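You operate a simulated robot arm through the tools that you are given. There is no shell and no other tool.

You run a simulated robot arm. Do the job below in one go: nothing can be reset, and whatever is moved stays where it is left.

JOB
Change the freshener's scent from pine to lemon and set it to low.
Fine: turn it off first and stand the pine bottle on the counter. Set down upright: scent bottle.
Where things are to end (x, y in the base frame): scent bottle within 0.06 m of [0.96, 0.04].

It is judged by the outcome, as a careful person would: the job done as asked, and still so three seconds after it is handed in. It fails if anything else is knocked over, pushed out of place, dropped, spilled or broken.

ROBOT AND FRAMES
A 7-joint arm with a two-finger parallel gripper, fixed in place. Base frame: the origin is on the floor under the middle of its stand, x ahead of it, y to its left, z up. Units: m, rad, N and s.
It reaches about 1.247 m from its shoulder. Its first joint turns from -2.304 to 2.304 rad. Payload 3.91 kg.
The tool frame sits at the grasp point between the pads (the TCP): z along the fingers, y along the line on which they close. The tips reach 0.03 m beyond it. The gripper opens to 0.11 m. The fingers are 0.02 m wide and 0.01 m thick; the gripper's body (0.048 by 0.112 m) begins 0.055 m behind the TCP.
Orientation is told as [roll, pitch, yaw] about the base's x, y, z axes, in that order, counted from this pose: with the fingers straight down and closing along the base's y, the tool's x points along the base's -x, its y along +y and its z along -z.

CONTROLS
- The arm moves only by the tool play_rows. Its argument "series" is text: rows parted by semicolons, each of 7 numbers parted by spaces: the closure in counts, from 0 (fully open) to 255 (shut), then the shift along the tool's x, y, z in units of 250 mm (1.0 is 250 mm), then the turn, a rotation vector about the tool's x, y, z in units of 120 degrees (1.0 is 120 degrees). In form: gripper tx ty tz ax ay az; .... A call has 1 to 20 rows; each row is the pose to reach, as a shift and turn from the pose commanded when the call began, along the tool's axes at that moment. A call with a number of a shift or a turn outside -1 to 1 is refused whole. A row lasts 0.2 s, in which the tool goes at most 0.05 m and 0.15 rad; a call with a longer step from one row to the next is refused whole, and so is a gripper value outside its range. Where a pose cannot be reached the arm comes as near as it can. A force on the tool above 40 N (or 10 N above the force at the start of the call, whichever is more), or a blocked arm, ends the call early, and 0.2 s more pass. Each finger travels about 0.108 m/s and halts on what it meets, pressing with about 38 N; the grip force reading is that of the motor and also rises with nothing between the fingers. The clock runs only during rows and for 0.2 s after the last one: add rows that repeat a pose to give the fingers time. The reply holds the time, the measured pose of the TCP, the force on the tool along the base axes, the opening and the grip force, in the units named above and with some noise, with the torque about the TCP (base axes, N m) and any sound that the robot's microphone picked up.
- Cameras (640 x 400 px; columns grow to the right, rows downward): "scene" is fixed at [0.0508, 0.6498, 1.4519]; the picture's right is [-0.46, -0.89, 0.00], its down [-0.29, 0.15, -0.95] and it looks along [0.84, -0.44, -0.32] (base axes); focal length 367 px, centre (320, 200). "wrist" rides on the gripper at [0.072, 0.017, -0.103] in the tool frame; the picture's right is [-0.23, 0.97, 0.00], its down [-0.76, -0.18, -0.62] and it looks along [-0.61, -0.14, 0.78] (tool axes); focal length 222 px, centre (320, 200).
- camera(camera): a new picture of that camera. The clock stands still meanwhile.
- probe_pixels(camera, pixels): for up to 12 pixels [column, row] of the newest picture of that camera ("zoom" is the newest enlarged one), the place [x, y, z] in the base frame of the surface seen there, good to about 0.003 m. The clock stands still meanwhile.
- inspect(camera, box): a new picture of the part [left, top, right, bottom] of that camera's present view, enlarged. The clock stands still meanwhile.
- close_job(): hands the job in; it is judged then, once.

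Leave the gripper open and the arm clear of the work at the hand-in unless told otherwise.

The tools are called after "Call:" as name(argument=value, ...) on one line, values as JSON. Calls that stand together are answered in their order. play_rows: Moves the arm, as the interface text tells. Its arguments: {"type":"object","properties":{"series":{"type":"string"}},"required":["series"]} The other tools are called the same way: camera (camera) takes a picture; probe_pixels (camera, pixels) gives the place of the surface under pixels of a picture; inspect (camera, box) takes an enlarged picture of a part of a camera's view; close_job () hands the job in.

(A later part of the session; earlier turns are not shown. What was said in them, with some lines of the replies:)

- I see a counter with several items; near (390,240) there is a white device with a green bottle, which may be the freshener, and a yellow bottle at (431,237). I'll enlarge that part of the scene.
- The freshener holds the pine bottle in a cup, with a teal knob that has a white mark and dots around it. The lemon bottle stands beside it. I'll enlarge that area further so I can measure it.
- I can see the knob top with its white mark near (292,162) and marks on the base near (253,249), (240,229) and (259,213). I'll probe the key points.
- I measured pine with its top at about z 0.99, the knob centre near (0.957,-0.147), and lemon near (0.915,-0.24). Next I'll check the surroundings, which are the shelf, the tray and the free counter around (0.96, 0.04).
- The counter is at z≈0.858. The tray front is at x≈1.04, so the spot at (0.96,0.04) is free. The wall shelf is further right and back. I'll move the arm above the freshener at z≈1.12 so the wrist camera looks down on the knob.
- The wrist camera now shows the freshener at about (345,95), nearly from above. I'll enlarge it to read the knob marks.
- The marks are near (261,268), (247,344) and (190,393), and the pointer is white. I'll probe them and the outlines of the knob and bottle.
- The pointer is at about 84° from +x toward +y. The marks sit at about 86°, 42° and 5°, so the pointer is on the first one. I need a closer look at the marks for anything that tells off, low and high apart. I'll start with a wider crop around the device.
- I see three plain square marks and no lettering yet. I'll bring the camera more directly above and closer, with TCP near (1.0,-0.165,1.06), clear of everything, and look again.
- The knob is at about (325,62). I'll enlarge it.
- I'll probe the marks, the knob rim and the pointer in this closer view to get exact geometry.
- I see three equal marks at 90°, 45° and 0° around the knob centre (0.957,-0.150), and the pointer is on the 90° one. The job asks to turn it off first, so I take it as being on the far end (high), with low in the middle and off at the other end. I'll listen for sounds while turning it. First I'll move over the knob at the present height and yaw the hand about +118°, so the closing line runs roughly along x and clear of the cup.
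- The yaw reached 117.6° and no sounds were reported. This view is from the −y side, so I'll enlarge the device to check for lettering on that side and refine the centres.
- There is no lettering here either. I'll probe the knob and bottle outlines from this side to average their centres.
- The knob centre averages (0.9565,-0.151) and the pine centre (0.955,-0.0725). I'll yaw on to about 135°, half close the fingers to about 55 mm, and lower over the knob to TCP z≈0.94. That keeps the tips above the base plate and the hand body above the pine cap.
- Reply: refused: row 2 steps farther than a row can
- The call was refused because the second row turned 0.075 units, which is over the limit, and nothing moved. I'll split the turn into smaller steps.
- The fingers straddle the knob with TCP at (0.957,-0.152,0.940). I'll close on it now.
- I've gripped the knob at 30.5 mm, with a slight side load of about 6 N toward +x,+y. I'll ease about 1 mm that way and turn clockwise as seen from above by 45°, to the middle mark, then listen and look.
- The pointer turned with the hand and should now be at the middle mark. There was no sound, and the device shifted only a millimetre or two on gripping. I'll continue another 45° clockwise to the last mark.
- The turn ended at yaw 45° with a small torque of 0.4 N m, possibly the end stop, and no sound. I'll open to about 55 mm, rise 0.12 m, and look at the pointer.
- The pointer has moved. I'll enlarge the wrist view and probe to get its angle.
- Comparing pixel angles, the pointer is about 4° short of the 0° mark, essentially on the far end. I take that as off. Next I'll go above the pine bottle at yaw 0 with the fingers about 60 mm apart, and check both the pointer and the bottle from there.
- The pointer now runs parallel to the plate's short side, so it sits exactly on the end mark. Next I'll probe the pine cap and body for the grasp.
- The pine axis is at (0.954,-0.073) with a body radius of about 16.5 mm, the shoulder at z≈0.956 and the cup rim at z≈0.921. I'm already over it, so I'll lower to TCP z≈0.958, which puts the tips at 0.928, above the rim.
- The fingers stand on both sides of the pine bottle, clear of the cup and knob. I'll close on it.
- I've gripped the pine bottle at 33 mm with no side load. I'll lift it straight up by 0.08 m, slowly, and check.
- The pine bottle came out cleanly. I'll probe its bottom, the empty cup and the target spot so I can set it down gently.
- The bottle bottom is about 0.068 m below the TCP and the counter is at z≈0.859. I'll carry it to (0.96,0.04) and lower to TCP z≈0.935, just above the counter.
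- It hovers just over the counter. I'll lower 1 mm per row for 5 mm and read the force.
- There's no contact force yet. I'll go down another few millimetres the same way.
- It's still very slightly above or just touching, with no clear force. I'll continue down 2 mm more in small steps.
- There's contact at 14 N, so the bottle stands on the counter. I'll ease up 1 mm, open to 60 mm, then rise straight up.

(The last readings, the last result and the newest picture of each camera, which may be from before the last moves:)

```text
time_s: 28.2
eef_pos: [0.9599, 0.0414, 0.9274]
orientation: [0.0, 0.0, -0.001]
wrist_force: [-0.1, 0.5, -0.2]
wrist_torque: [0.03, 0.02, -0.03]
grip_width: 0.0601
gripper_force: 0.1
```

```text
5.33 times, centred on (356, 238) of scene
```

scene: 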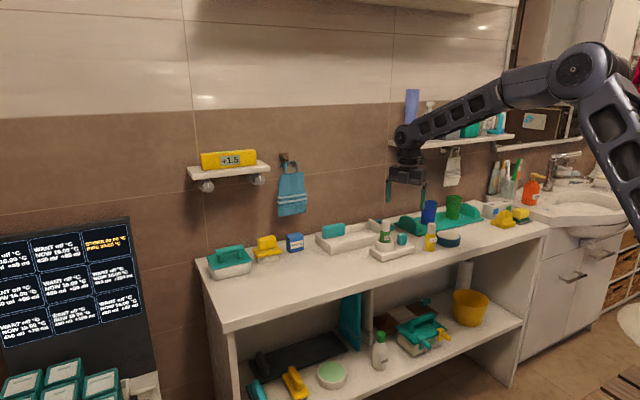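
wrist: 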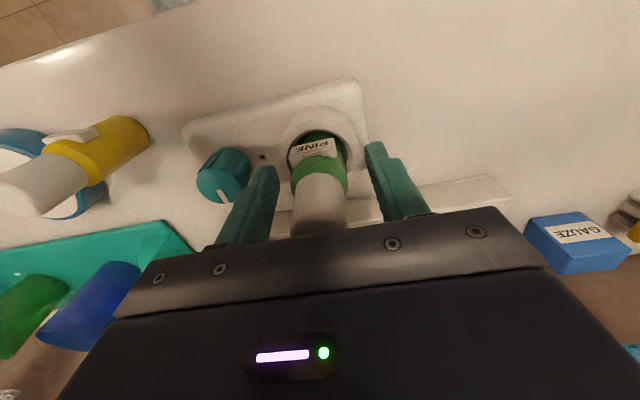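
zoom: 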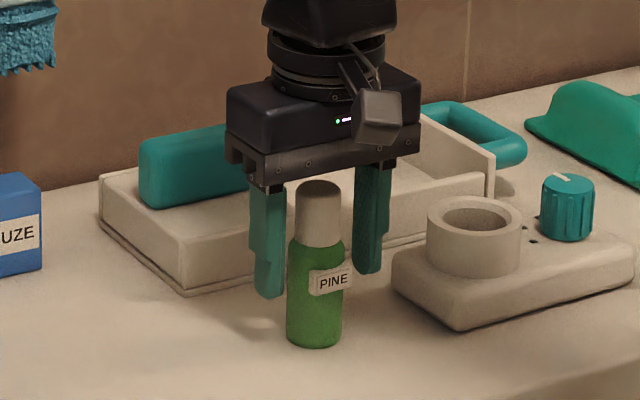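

The pine bottle stands free and upright between the open fingers. I'll rise straight up 0.15 m, then travel toward the lemon bottle.

Call:
play_rows(series="116 0 0 -0.06 0 0 0; 116 0 0 -0.16 0 0 0; 116 0 0 -0.3 0 0 0; 116 0 0 -0.45 0 0 0; 116 0 0 -0.6 0 0 0; 116 0.02 -0.15 -0.6 0 0 0; 116 0.04 -0.3 -0.6 0 0 0; 116 0.06 -0.45 -0.6 0 0 0; 116 0.08 -0.6 -0.6 0 0 0; 116 0.11 -0.75 -0.6 0 0 0; 116 0.13 -0.88 -0.6 0 0 0; 116 0.16 -0.98 -0.6 0 0 0; 116 0.16 -0.98 -0.6 0 0 0")

Call:
camera(camera="wrist")

Call:
camera(camera="scene")

```text
time_s: 31.0
eef_pos: [0.9183, -0.2032, 1.0785]
orientation: [-0.001, -0.001, -0.001]
wrist_force: [0.2, 0.1, -0.4]
wrist_torque: [0.0, -0.01, 0.03]
grip_width: 0.0598
gripper_force: 0.0
```

```text
taken
```

wrist: 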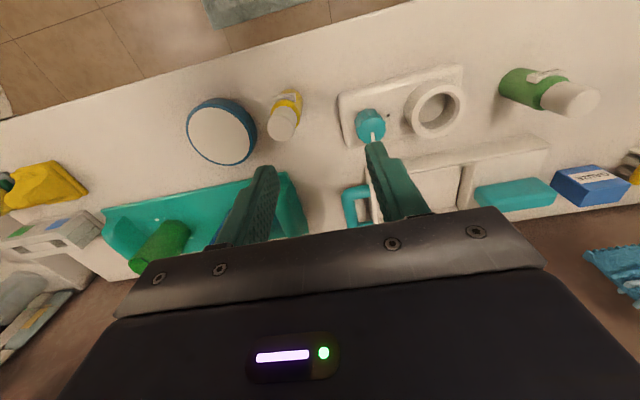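

```text
taken
```

scene: 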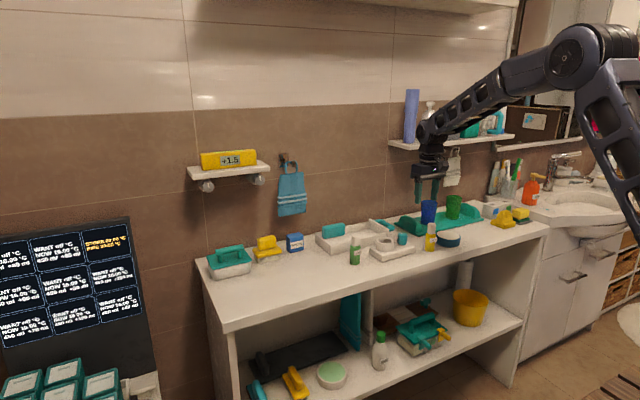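

I can see the lemon at about (285,115), the empty cup at (435,108), and pine standing at (545,90). I'll enlarge the lemon and the cup and measure both.

Call:
inspect(camera="wrist", box=[180, 75, 324, 165])

```text
4.44 times, centred on (252, 120) of wrist
```

zoom: 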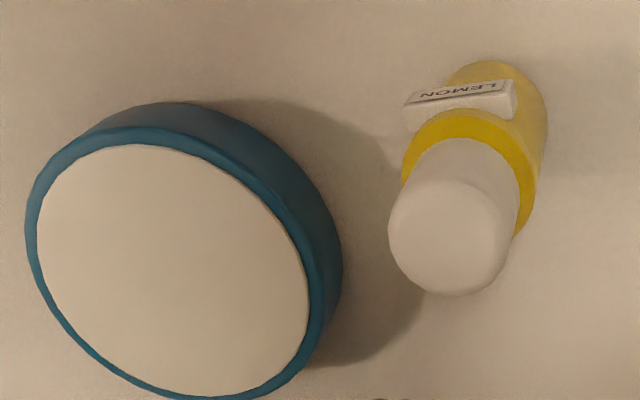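

Call:
probe_pixels(camera="zoom", pixels=[[450, 235], [393, 230], [507, 235], [455, 185], [450, 290], [406, 180], [530, 180], [410, 110], [512, 95], [300, 250], [335, 270], [180, 270]])

Call:
inspect(camera="wrist", box=[335, 60, 479, 150])

```text
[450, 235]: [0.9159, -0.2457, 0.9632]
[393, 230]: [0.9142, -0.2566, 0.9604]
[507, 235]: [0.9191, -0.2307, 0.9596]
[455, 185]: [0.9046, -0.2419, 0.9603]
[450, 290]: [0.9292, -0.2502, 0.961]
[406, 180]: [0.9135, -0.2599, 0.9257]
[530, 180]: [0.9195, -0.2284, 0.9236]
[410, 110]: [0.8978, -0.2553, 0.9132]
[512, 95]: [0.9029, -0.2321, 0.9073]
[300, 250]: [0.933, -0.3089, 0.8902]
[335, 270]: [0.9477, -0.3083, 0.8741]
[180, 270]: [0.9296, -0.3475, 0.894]
```

```text
4.44 times, centred on (407, 105) of wrist
```

zoom: 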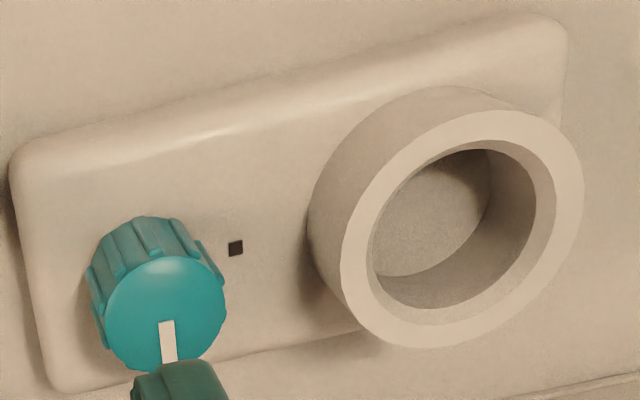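

The lemon axis is at (0.9167,-0.244). Now I'll probe the empty cup's rim and floor.

Call:
probe_pixels(camera="zoom", pixels=[[345, 250], [578, 190], [480, 112], [440, 343], [355, 250], [567, 190], [420, 240], [440, 200], [455, 165], [540, 200], [372, 250], [425, 305]])

```text
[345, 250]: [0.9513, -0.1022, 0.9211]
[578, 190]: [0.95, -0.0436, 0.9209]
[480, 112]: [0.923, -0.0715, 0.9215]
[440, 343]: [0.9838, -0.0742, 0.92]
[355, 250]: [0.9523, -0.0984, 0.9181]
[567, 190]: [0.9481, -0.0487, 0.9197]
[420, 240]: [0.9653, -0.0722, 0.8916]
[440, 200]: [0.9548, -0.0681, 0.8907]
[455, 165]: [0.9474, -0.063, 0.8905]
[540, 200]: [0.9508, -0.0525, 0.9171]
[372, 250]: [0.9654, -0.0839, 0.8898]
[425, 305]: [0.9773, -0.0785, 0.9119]
```

The cup centre is at (0.9534,-0.0729), the floor at z≈0.890 and the rim at 0.921. I'll move over the lemon bottle and lower to TCP z≈0.928, the same relative grip as on pine.

Call:
play_rows(series="116 0.003 -0.08 0 0 0 0; 116 0.006 -0.163 0 0 0 0; 116 0.006 -0.163 0 0 0 0; 116 0.006 -0.163 0.1 0 0 0; 116 0.006 -0.163 0.2 0 0 0; 116 0.006 -0.163 0.3 0 0 0; 116 0.006 -0.163 0.4 0 0 0; 116 0.006 -0.163 0.48 0 0 0; 116 0.006 -0.163 0.55 0 0 0; 116 0.006 -0.163 0.602 0 0 0; 116 0.006 -0.163 0.602 0 0 0")

Call:
camera(camera="wrist")

Call:
inspect(camera="scene", box=[380, 195, 476, 270])

```text
time_s: 33.4
eef_pos: [0.9177, -0.2424, 0.9273]
orientation: [0.0, 0.0, -0.001]
wrist_force: [-0.3, 1.2, -0.1]
wrist_torque: [0.01, 0.0, -0.01]
grip_width: 0.0601
gripper_force: 0.1
```

```text
taken
```

wrist: 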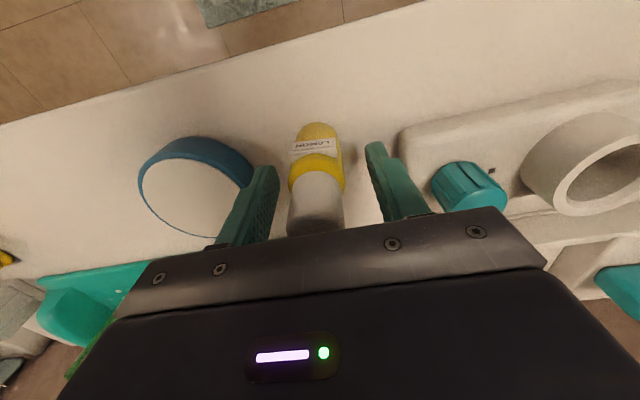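

```text
5.33 times, centred on (428, 232) of scene
```

zoom: 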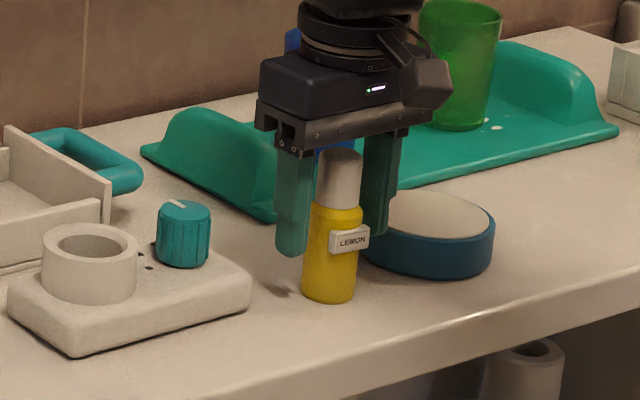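

The lemon stands centred between the fingers. I'll close on it.

Call:
play_rows(series="150 0 0 0 0 0 0; 165 0 0 0 0 0 0; 175 0 0 0 0 0 0; 200 0 0 0 0 0 0; 220 0 0 0 0 0 0; 220 0 0 0 0 0 0")

Call:
inspect(camera="scene", box=[380, 195, 476, 270])

```text
time_s: 34.8
eef_pos: [0.9184, -0.2439, 0.9263]
orientation: [0.0, -0.001, 0.001]
wrist_force: [-0.8, -1.0, -0.1]
wrist_torque: [0.04, 0.01, 0.02]
grip_width: 0.0332
gripper_force: 37.7
```

```text
5.33 times, centred on (428, 232) of scene
```

zoom: 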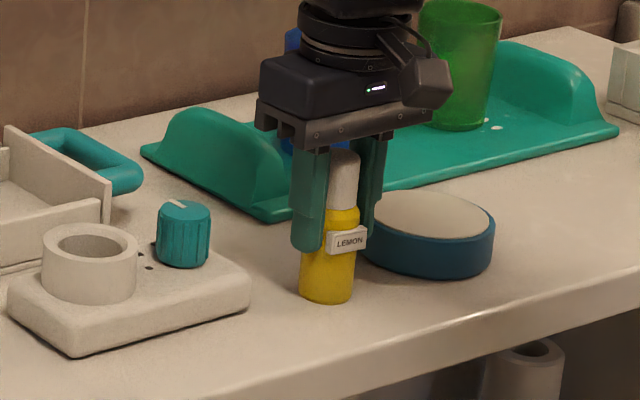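

I've gripped the lemon at 33 mm. I'll lift it straight up 0.11 m, carry it over the knob to above the cup at (0.9534,-0.0729), and check alignment before inserting.

Call:
play_rows(series="220 0 0 -0.04 0 0 0; 220 0 0 -0.1 0 0 0; 220 0 0 -0.18 0 0 0; 220 0 0 -0.27 0 0 0; 220 0 0 -0.36 0 0 0; 220 0 0 -0.44 0 0 0; 220 -0.015 0.07 -0.44 0 0 0; 220 -0.035 0.16 -0.44 0 0 0; 220 -0.055 0.25 -0.44 0 0 0; 220 -0.075 0.34 -0.44 0 0 0; 220 -0.095 0.43 -0.44 0 0 0; 220 -0.115 0.52 -0.44 0 0 0; 220 -0.135 0.61 -0.44 0 0 0; 220 -0.147 0.66 -0.44 0 0 0; 220 -0.147 0.681 -0.44 0 0 0; 220 -0.147 0.681 -0.44 0 0 0")

Call:
camera(camera="wrist")

Call:
inspect(camera="scene", box=[340, 180, 436, 255])

```text
time_s: 38.2
eef_pos: [0.9543, -0.0737, 1.0376]
orientation: [0.0, 0.0, 0.0]
wrist_force: [0.4, 0.5, 0.5]
wrist_torque: [0.01, 0.02, -0.02]
grip_width: 0.0336
gripper_force: 38.0
```

```text
taken
```

wrist: 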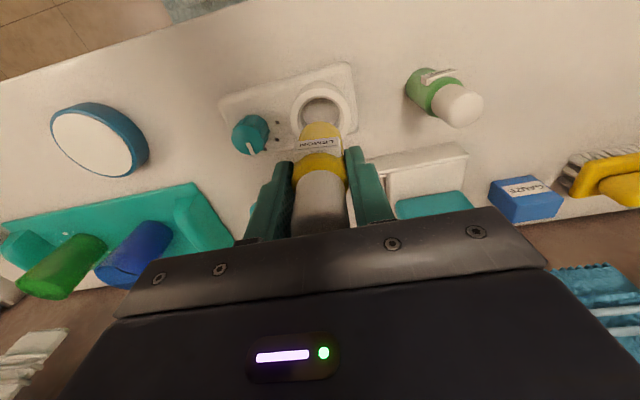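

```text
5.33 times, centred on (388, 218) of scene
```

zoom: 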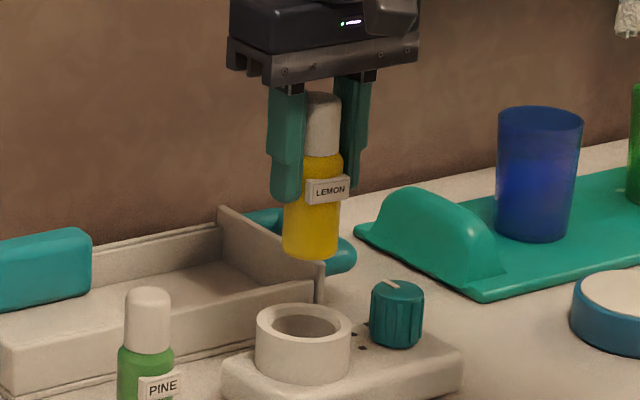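

The lemon hangs above the cup. I'll probe the bottle's sides and the cup rim to compare centres.

Call:
probe_pixels(camera="zoom", pixels=[[311, 235], [287, 235], [335, 235], [311, 250], [259, 322], [348, 322], [303, 345], [305, 308], [311, 254], [320, 95], [300, 215], [325, 215]])

Call:
probe_pixels(camera="wrist", pixels=[[291, 110], [354, 105], [320, 85], [320, 127], [299, 140], [343, 138], [320, 150], [297, 165], [346, 165]])

```text
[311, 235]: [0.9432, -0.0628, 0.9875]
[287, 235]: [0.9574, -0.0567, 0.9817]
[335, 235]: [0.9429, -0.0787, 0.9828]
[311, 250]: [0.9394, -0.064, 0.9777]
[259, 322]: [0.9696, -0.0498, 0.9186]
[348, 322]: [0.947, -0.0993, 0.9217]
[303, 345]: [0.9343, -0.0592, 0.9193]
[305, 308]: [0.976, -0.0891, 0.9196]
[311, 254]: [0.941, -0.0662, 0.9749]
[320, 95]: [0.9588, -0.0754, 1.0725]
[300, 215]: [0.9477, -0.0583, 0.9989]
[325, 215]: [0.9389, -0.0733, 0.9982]
```

```text
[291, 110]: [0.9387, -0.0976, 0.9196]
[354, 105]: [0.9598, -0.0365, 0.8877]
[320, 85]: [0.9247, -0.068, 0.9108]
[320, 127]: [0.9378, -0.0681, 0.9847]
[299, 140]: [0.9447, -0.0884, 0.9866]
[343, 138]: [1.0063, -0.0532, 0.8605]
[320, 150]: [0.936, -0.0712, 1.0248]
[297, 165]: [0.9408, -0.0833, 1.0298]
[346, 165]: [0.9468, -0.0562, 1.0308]
```

The bottle axis is near (0.954,-0.072) and the cup is at (0.953,-0.073), so they match within about 1 mm and the radial clearance is about 6 mm. I'll lower gently until the bottom is about 4 mm above the cup floor.

Call:
play_rows(series="220 0 -0.001 0.05 0 0 0; 220 0 -0.001 0.11 0 0 0; 220 0 -0.001 0.15 0 0 0; 220 0 -0.001 0.18 0 0 0; 220 0 -0.001 0.21 0 0 0; 220 0 -0.001 0.24 0 0 0; 220 0 -0.001 0.265 0 0 0; 220 0 -0.001 0.285 0 0 0; 220 0 -0.001 0.3 0 0 0; 220 0 -0.001 0.3 0 0 0")

Call:
inspect(camera="scene", box=[340, 195, 436, 270])

Call:
camera(camera="wrist")

```text
time_s: 40.4
eef_pos: [0.954, -0.0748, 0.9608]
orientation: [0.0, -0.001, 0.0]
wrist_force: [-0.3, 0.4, -2.2]
wrist_torque: [0.0, -0.03, -0.01]
grip_width: 0.0337
gripper_force: 37.7
```

```text
5.33 times, centred on (388, 232) of scene
```

zoom: 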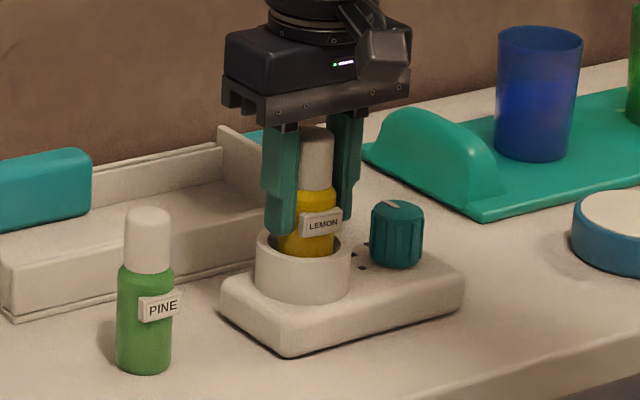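

```text
taken
```

wrist: 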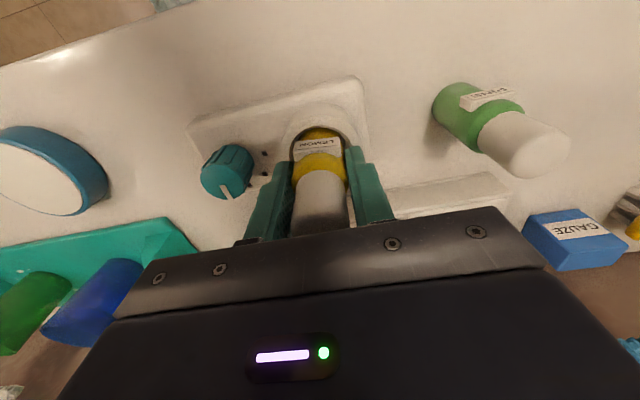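

The lemon is inside the cup and the tips are just above the rim, with no load. I'll lower 1 mm per row for the last few millimetres.

Call:
play_rows(series="220 0 0.002 0.004 0 0 0; 220 0 0.002 0.008 0 0 0; 220 0 0.002 0.012 0 0 0; 220 0 0.002 0.012 0 0 0")

```text
time_s: 41.4
eef_pos: [0.9536, -0.0732, 0.9587]
orientation: [0.0, 0.0, 0.001]
wrist_force: [-0.8, -0.5, -0.2]
wrist_torque: [0.02, 0.01, 0.03]
grip_width: 0.0335
gripper_force: 38.0
```

There's still no contact, with TCP at 0.9587 and tips at about 0.929. I'll go down 2 mm more in fine steps.

Call:
play_rows(series="220 0 0 0.003 0 0 0; 220 0 0 0.006 0 0 0; 220 0 0 0.008 0 0 0; 220 0 0 0.008 0 0 0")

```text
time_s: 42.4
eef_pos: [0.9546, -0.0727, 0.9571]
orientation: [0.002, 0.0, 0.001]
wrist_force: [-0.8, 0.1, 4.0]
wrist_torque: [-0.07, 0.11, 0.0]
grip_width: 0.0337
gripper_force: 37.9
```

There's a light 4 N contact, so the lemon is seated on the cup floor. I'll open the fingers and rise straight up.

Call:
play_rows(series="200 0 0 0 0 0 0; 175 0 0 0 0 0 0; 150 0 0 0 0 0 0; 116 0 0 0 0 0 0; 116 0 0 0 0 0 0; 116 0 0 -0.08 0 0 0; 116 0 0 -0.18 0 0 0; 116 0 0 -0.3 0 0 0; 116 0 0 -0.42 0 0 0; 116 0 0 -0.53 0 0 0; 116 0 0 -0.53 0 0 0")

Call:
camera(camera="wrist")

Call:
inspect(camera="scene", box=[340, 195, 436, 270])

```text
time_s: 44.8
eef_pos: [0.9551, -0.0739, 1.0916]
orientation: [0.0, -0.001, 0.0]
wrist_force: [-0.6, 0.1, -0.2]
wrist_torque: [0.02, -0.03, 0.02]
grip_width: 0.0602
gripper_force: 0.1
```

```text
taken
```

wrist: 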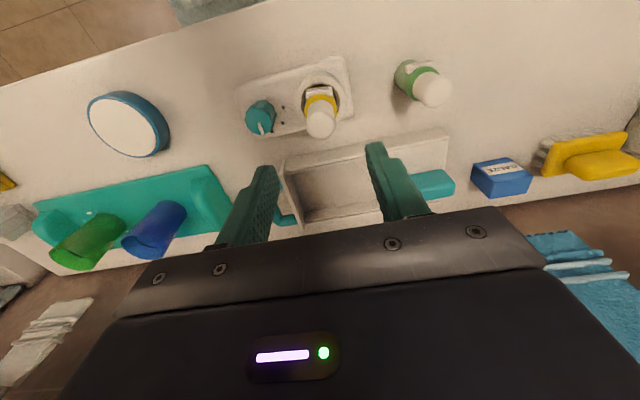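

```text
5.33 times, centred on (388, 232) of scene
```

zoom: 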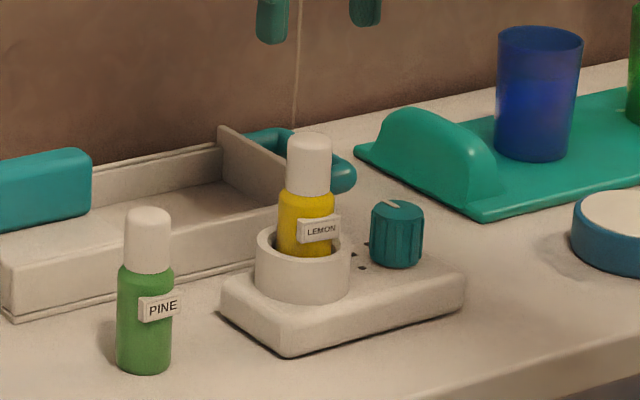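

Lemon sits upright in the cup and pine stands upright on the counter. Next comes the knob. I'll move over it at yaw 45° with the fingers at 55 mm, and measure the pointer and marks again before gripping.

Call:
play_rows(series="128 -0.001 -0.05 0 0 0 -0.06; 128 -0.002 -0.11 0 0 0 -0.12; 128 -0.003 -0.17 0.02 0 0 -0.18; 128 -0.005 -0.23 0.05 0 0 -0.25; 128 -0.006 -0.28 0.09 0 0 -0.32; 128 -0.007 -0.308 0.12 0 0 -0.375; 128 -0.007 -0.308 0.12 0 0 -0.375")

Call:
inspect(camera="wrist", box=[284, 75, 356, 135])

```text
time_s: 46.4
eef_pos: [0.9557, -0.1515, 1.0605]
orientation: [0.0, 0.0, 0.788]
wrist_force: [-0.3, 0.2, 0.8]
wrist_torque: [-0.02, -0.03, -0.03]
grip_width: 0.0547
gripper_force: 0.0
```

```text
6.67 times, centred on (320, 105) of wrist
```

zoom: 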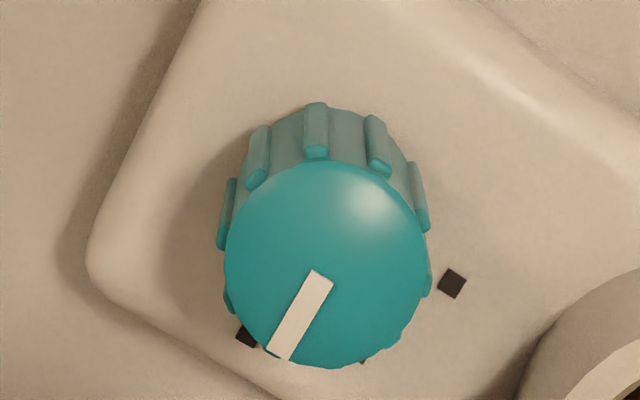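

The knob looks the same as before, with the pointer just on the end mark. I'll probe the rim again for the centre.

Call:
probe_pixels(camera="zoom", pixels=[[229, 265], [424, 265], [326, 166], [326, 362], [260, 195], [392, 195], [262, 335], [395, 330], [320, 272], [276, 355], [326, 264], [453, 283]])

```text
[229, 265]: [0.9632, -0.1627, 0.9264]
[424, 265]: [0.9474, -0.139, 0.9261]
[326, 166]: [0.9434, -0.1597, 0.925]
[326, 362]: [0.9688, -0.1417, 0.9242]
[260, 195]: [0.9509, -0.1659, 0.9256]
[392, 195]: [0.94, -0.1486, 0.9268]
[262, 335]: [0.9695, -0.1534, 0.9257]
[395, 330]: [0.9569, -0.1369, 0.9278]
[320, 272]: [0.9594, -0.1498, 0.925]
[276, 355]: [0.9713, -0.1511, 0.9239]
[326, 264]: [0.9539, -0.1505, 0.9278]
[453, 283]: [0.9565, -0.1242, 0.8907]
```

The knob centre averages (0.956,-0.151), and the TCP is right over it. I'll lower to TCP z≈0.94 and grip.

Call:
play_rows(series="128 0 0 0.1 0 0 0; 128 0 0 0.2 0 0 0; 128 0 0 0.3 0 0 0; 128 0 0 0.38 0 0 0; 128 0 0 0.44 0 0 0; 128 0 0 0.482 0 0 0; 128 0 0 0.482 0 0 0; 160 0 0 0.482 0 0 0; 175 0 0 0.482 0 0 0; 200 0 0 0.482 0 0 0; 220 0 0 0.482 0 0 0")

Call:
camera(camera="wrist")

Call:
inspect(camera="scene", box=[340, 195, 436, 270])

```text
time_s: 48.8
eef_pos: [0.9563, -0.1535, 0.9396]
orientation: [-0.002, -0.001, 0.785]
wrist_force: [1.2, 0.0, -0.1]
wrist_torque: [-0.05, -0.06, 0.03]
grip_width: 0.0306
gripper_force: 38.1
```

```text
taken
```

wrist: 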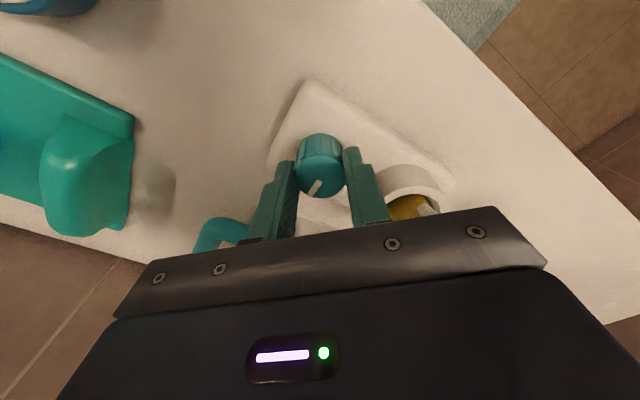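

```text
5.33 times, centred on (388, 232) of scene
```

zoom: 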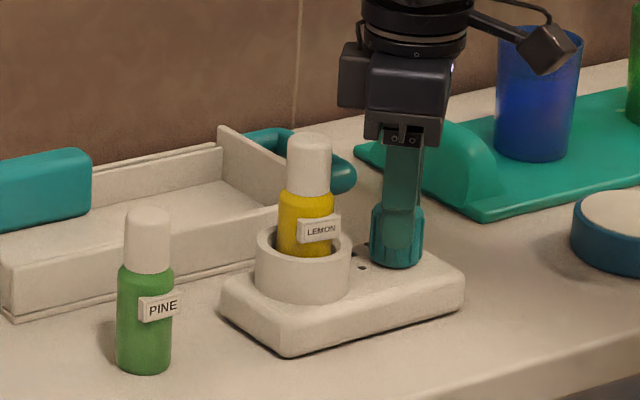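

I've gripped the knob at 30.6 mm with no side load. Now I'll turn it 45° counter-clockwise as seen from above, from the end mark back to the middle mark (low).

Call:
play_rows(series="220 0 0 0 0 0 -0.05; 220 0 0 0 0 0 -0.11; 220 0 0 0 0 0 -0.17; 220 0 0 0 0 0 -0.23; 220 0 0 0 0 0 -0.29; 220 0 0 0 0 0 -0.34; 220 0 0 0 0 0 -0.375; 220 0 0 0 0 0 -0.375; 220 0 0 0 0 0 -0.375")

Call:
inspect(camera="scene", box=[364, 214, 444, 264])

Call:
inspect(camera="wrist", box=[240, 90, 400, 215])

```text
time_s: 50.8
eef_pos: [0.9566, -0.1505, 0.9401]
orientation: [0.0, 0.001, 1.573]
wrist_force: [3.9, -1.0, 0.5]
wrist_torque: [0.1, -0.11, 0.0]
grip_width: 0.0304
gripper_force: 37.8
```

```text
8.00 times, centred on (404, 239) of scene
```

zoom: 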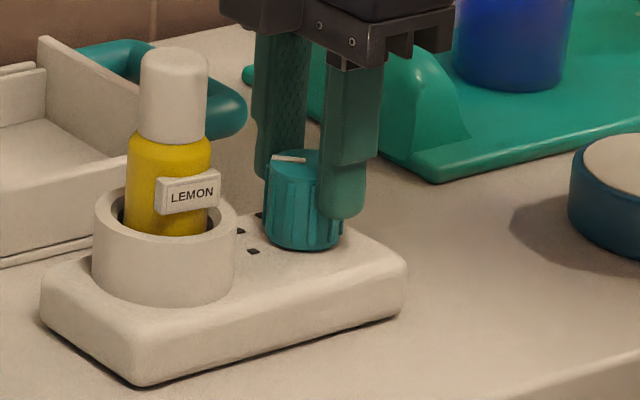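

```text
3.20 times, centred on (320, 152) of wrist
```

zoom: 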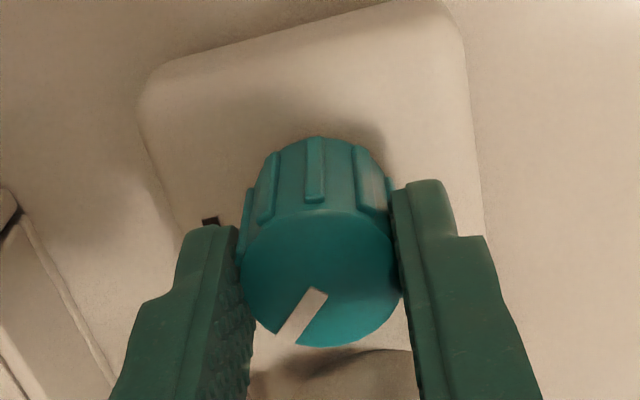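

The knob turned with the hand, ending at yaw 90°, with only 4 N of side load. I'll release to 55 mm, rise, and verify the pointer.

Call:
play_rows(series="200 0 0 0 0 0 0; 170 0 0 0 0 0 0; 128 0 0 0 0 0 0; 128 0 0 0 0 0 0; 128 0 0 -0.08 0 0 0; 128 0 0 -0.2 0 0 0; 128 0 0 -0.34 0 0 0; 128 0 0 -0.48 0 0 0; 128 0 0 -0.48 0 0 0")

Call:
camera(camera="wrist")

Call:
inspect(camera="scene", box=[364, 214, 444, 264])

Call:
inspect(camera="wrist", box=[284, 75, 356, 135])

```text
time_s: 52.8
eef_pos: [0.9576, -0.1509, 1.0577]
orientation: [0.001, 0.001, 1.57]
wrist_force: [0.2, 0.5, 0.2]
wrist_torque: [0.01, 0.03, 0.0]
grip_width: 0.0548
gripper_force: 0.1
```

```text
taken
```

wrist: 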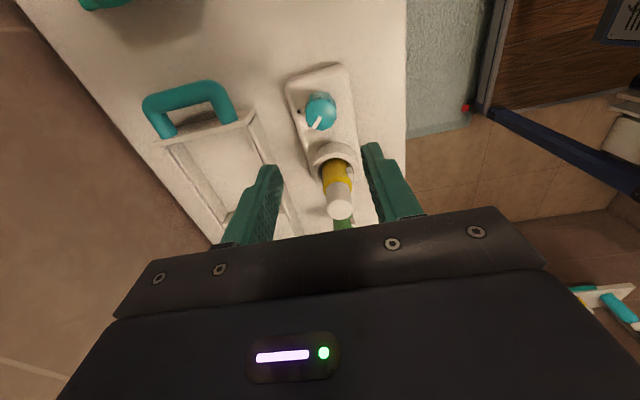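

```text
8.00 times, centred on (404, 239) of scene
```

zoom: 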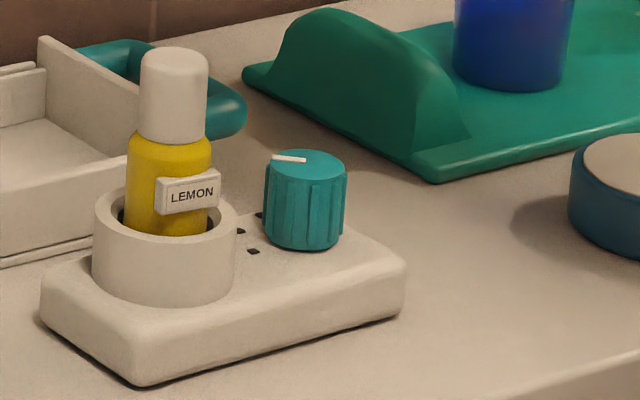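

```text
6.67 times, centred on (320, 105) of wrist
```

zoom: 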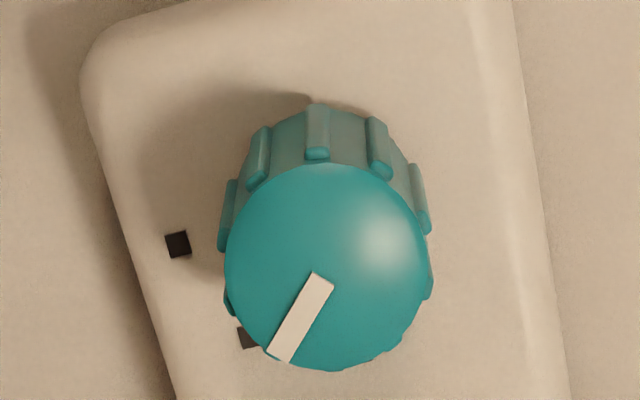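

By projection the pointer sits at about 47°, and the middle mark on the slightly yawed plate is at about 45–47°, so it's on low. Lemon is seated, and the plate's left edge is at the same pixel as at the start. I'll now open the gripper fully, rise, and move back to the starting pose.

Call:
play_rows(series="100 0 0 -0.12 0 0 0; 60 0 0 -0.26 0 0 0; 30 0 0 -0.42 0 0 0; 0 0 0 -0.58 0 0 0; 0 0 0 -0.64 0 0 0; 0 -0.08 0.08 -0.64 0 0 0.065; 0 -0.16 0.17 -0.64 0 0 0.13; 0 -0.25 0.26 -0.64 0 0 0.2; 0 -0.34 0.35 -0.64 0 0 0.27; 0 -0.43 0.44 -0.64 0 0 0.34; 0 -0.52 0.53 -0.64 0 0 0.41; 0 -0.61 0.62 -0.64 0 0 0.48; 0 -0.7 0.71 -0.64 0 0 0.55; 0 -0.79 0.8 -0.64 0 0 0.62; 0 -0.87 0.89 -0.64 0 0 0.69; 0 -0.92 0.96 -0.64 0 0 0.75; 0 -0.92 0.96 -0.64 0 0 0.75")

Call:
camera(camera="scene")

Call:
inspect(camera="scene", box=[340, 195, 468, 275])

Call:
camera(camera="wrist")

```text
time_s: 56.4
eef_pos: [0.7162, 0.0801, 1.2201]
orientation: [-0.001, -0.001, -0.002]
wrist_force: [1.2, -0.4, -0.4]
wrist_torque: [-0.01, 0.07, 0.03]
grip_width: 0.1101
gripper_force: 0.0
```

```text
taken
```

scene: 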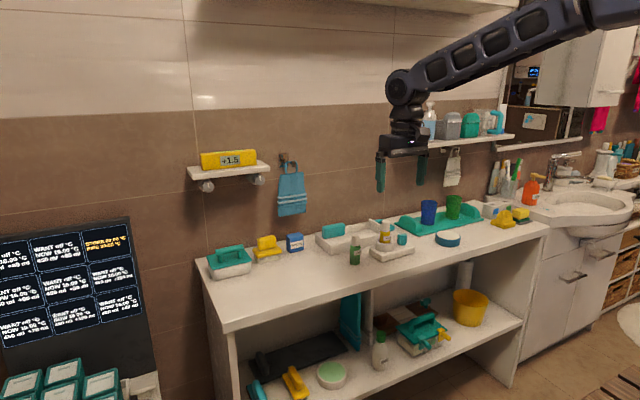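

```text
5.00 times, centred on (404, 235) of scene
```

zoom: 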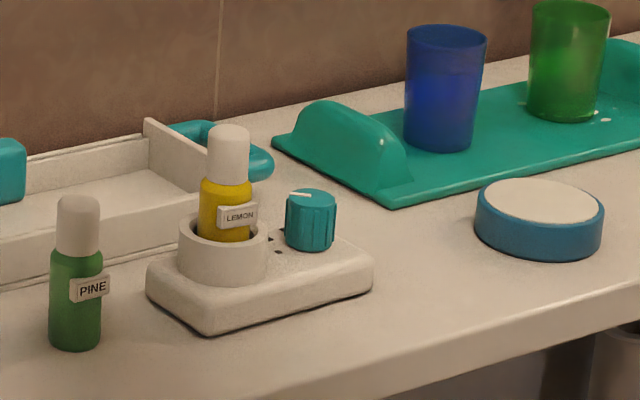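

```text
taken
```

wrist: 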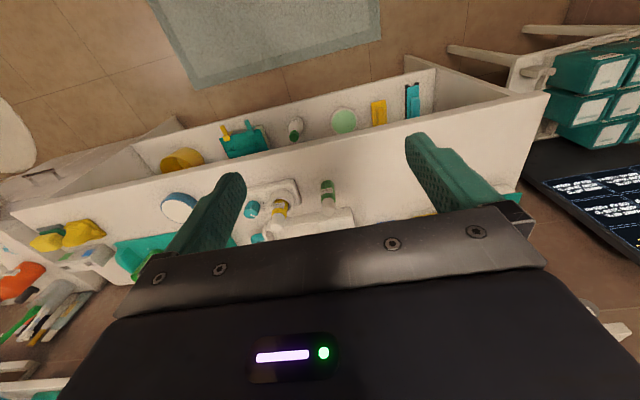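

The arm is back and open. As a last check, I'll probe the pine bottle's position and zoom on the knob from here.

Call:
probe_pixels(camera="zoom", pixels=[[77, 325], [52, 325], [100, 325], [78, 205], [228, 145], [228, 235]])

Call:
inspect(camera="wrist", box=[230, 170, 310, 230])

```text
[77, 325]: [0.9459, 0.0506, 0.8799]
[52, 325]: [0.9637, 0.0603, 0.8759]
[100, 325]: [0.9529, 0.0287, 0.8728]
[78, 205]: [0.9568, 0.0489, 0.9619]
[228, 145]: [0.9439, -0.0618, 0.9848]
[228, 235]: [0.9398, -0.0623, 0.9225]
```

```text
6.67 times, centred on (270, 200) of wrist
```

zoom: 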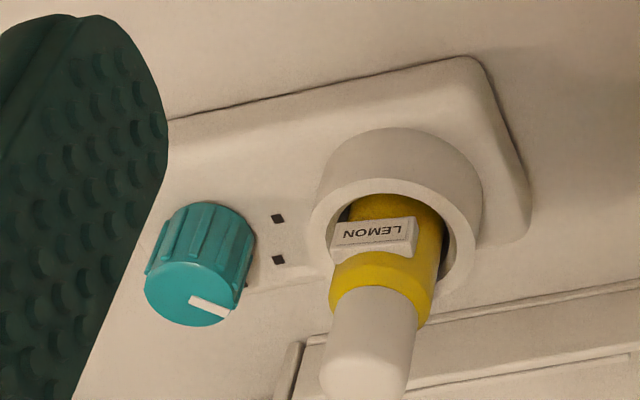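

Pine stands upright at about (0.960,0.042), lemon is in the cup, and the knob points to the middle mark (low). Everything else looks as it was, and the arm is clear with the gripper open. I'll hand the job in.

Call:
close_job()

```text
The job is handed in.
```

The lemon bottle is in the freshener and the pine bottle is standing on the counter. I set the knob to the middle mark, which I took to be low. The job is handed in.

- **Off, then low:** The knob has three plain marks with no lettering and made no sound when turned, so I had to infer which is which. It started on one end mark. I took that end as high, the other end as off and the middle as low. I turned it to off before swapping the bottles, then back to the middle mark; the pointer is within about 2° of it.
- **Pine bottle:** It is upright at about (0.960, 0.042), roughly 2 mm from the spot you gave.
- **Lemon bottle:** It is seated upright in the freshener's cup with its label facing the robot.
- **Everything else:** Nothing was knocked over or spilled. The freshener moved a millimetre or two when I first gripped the knob, but ended up where it started as far as the pictures show. The arm is back near its starting pose with the gripper open.
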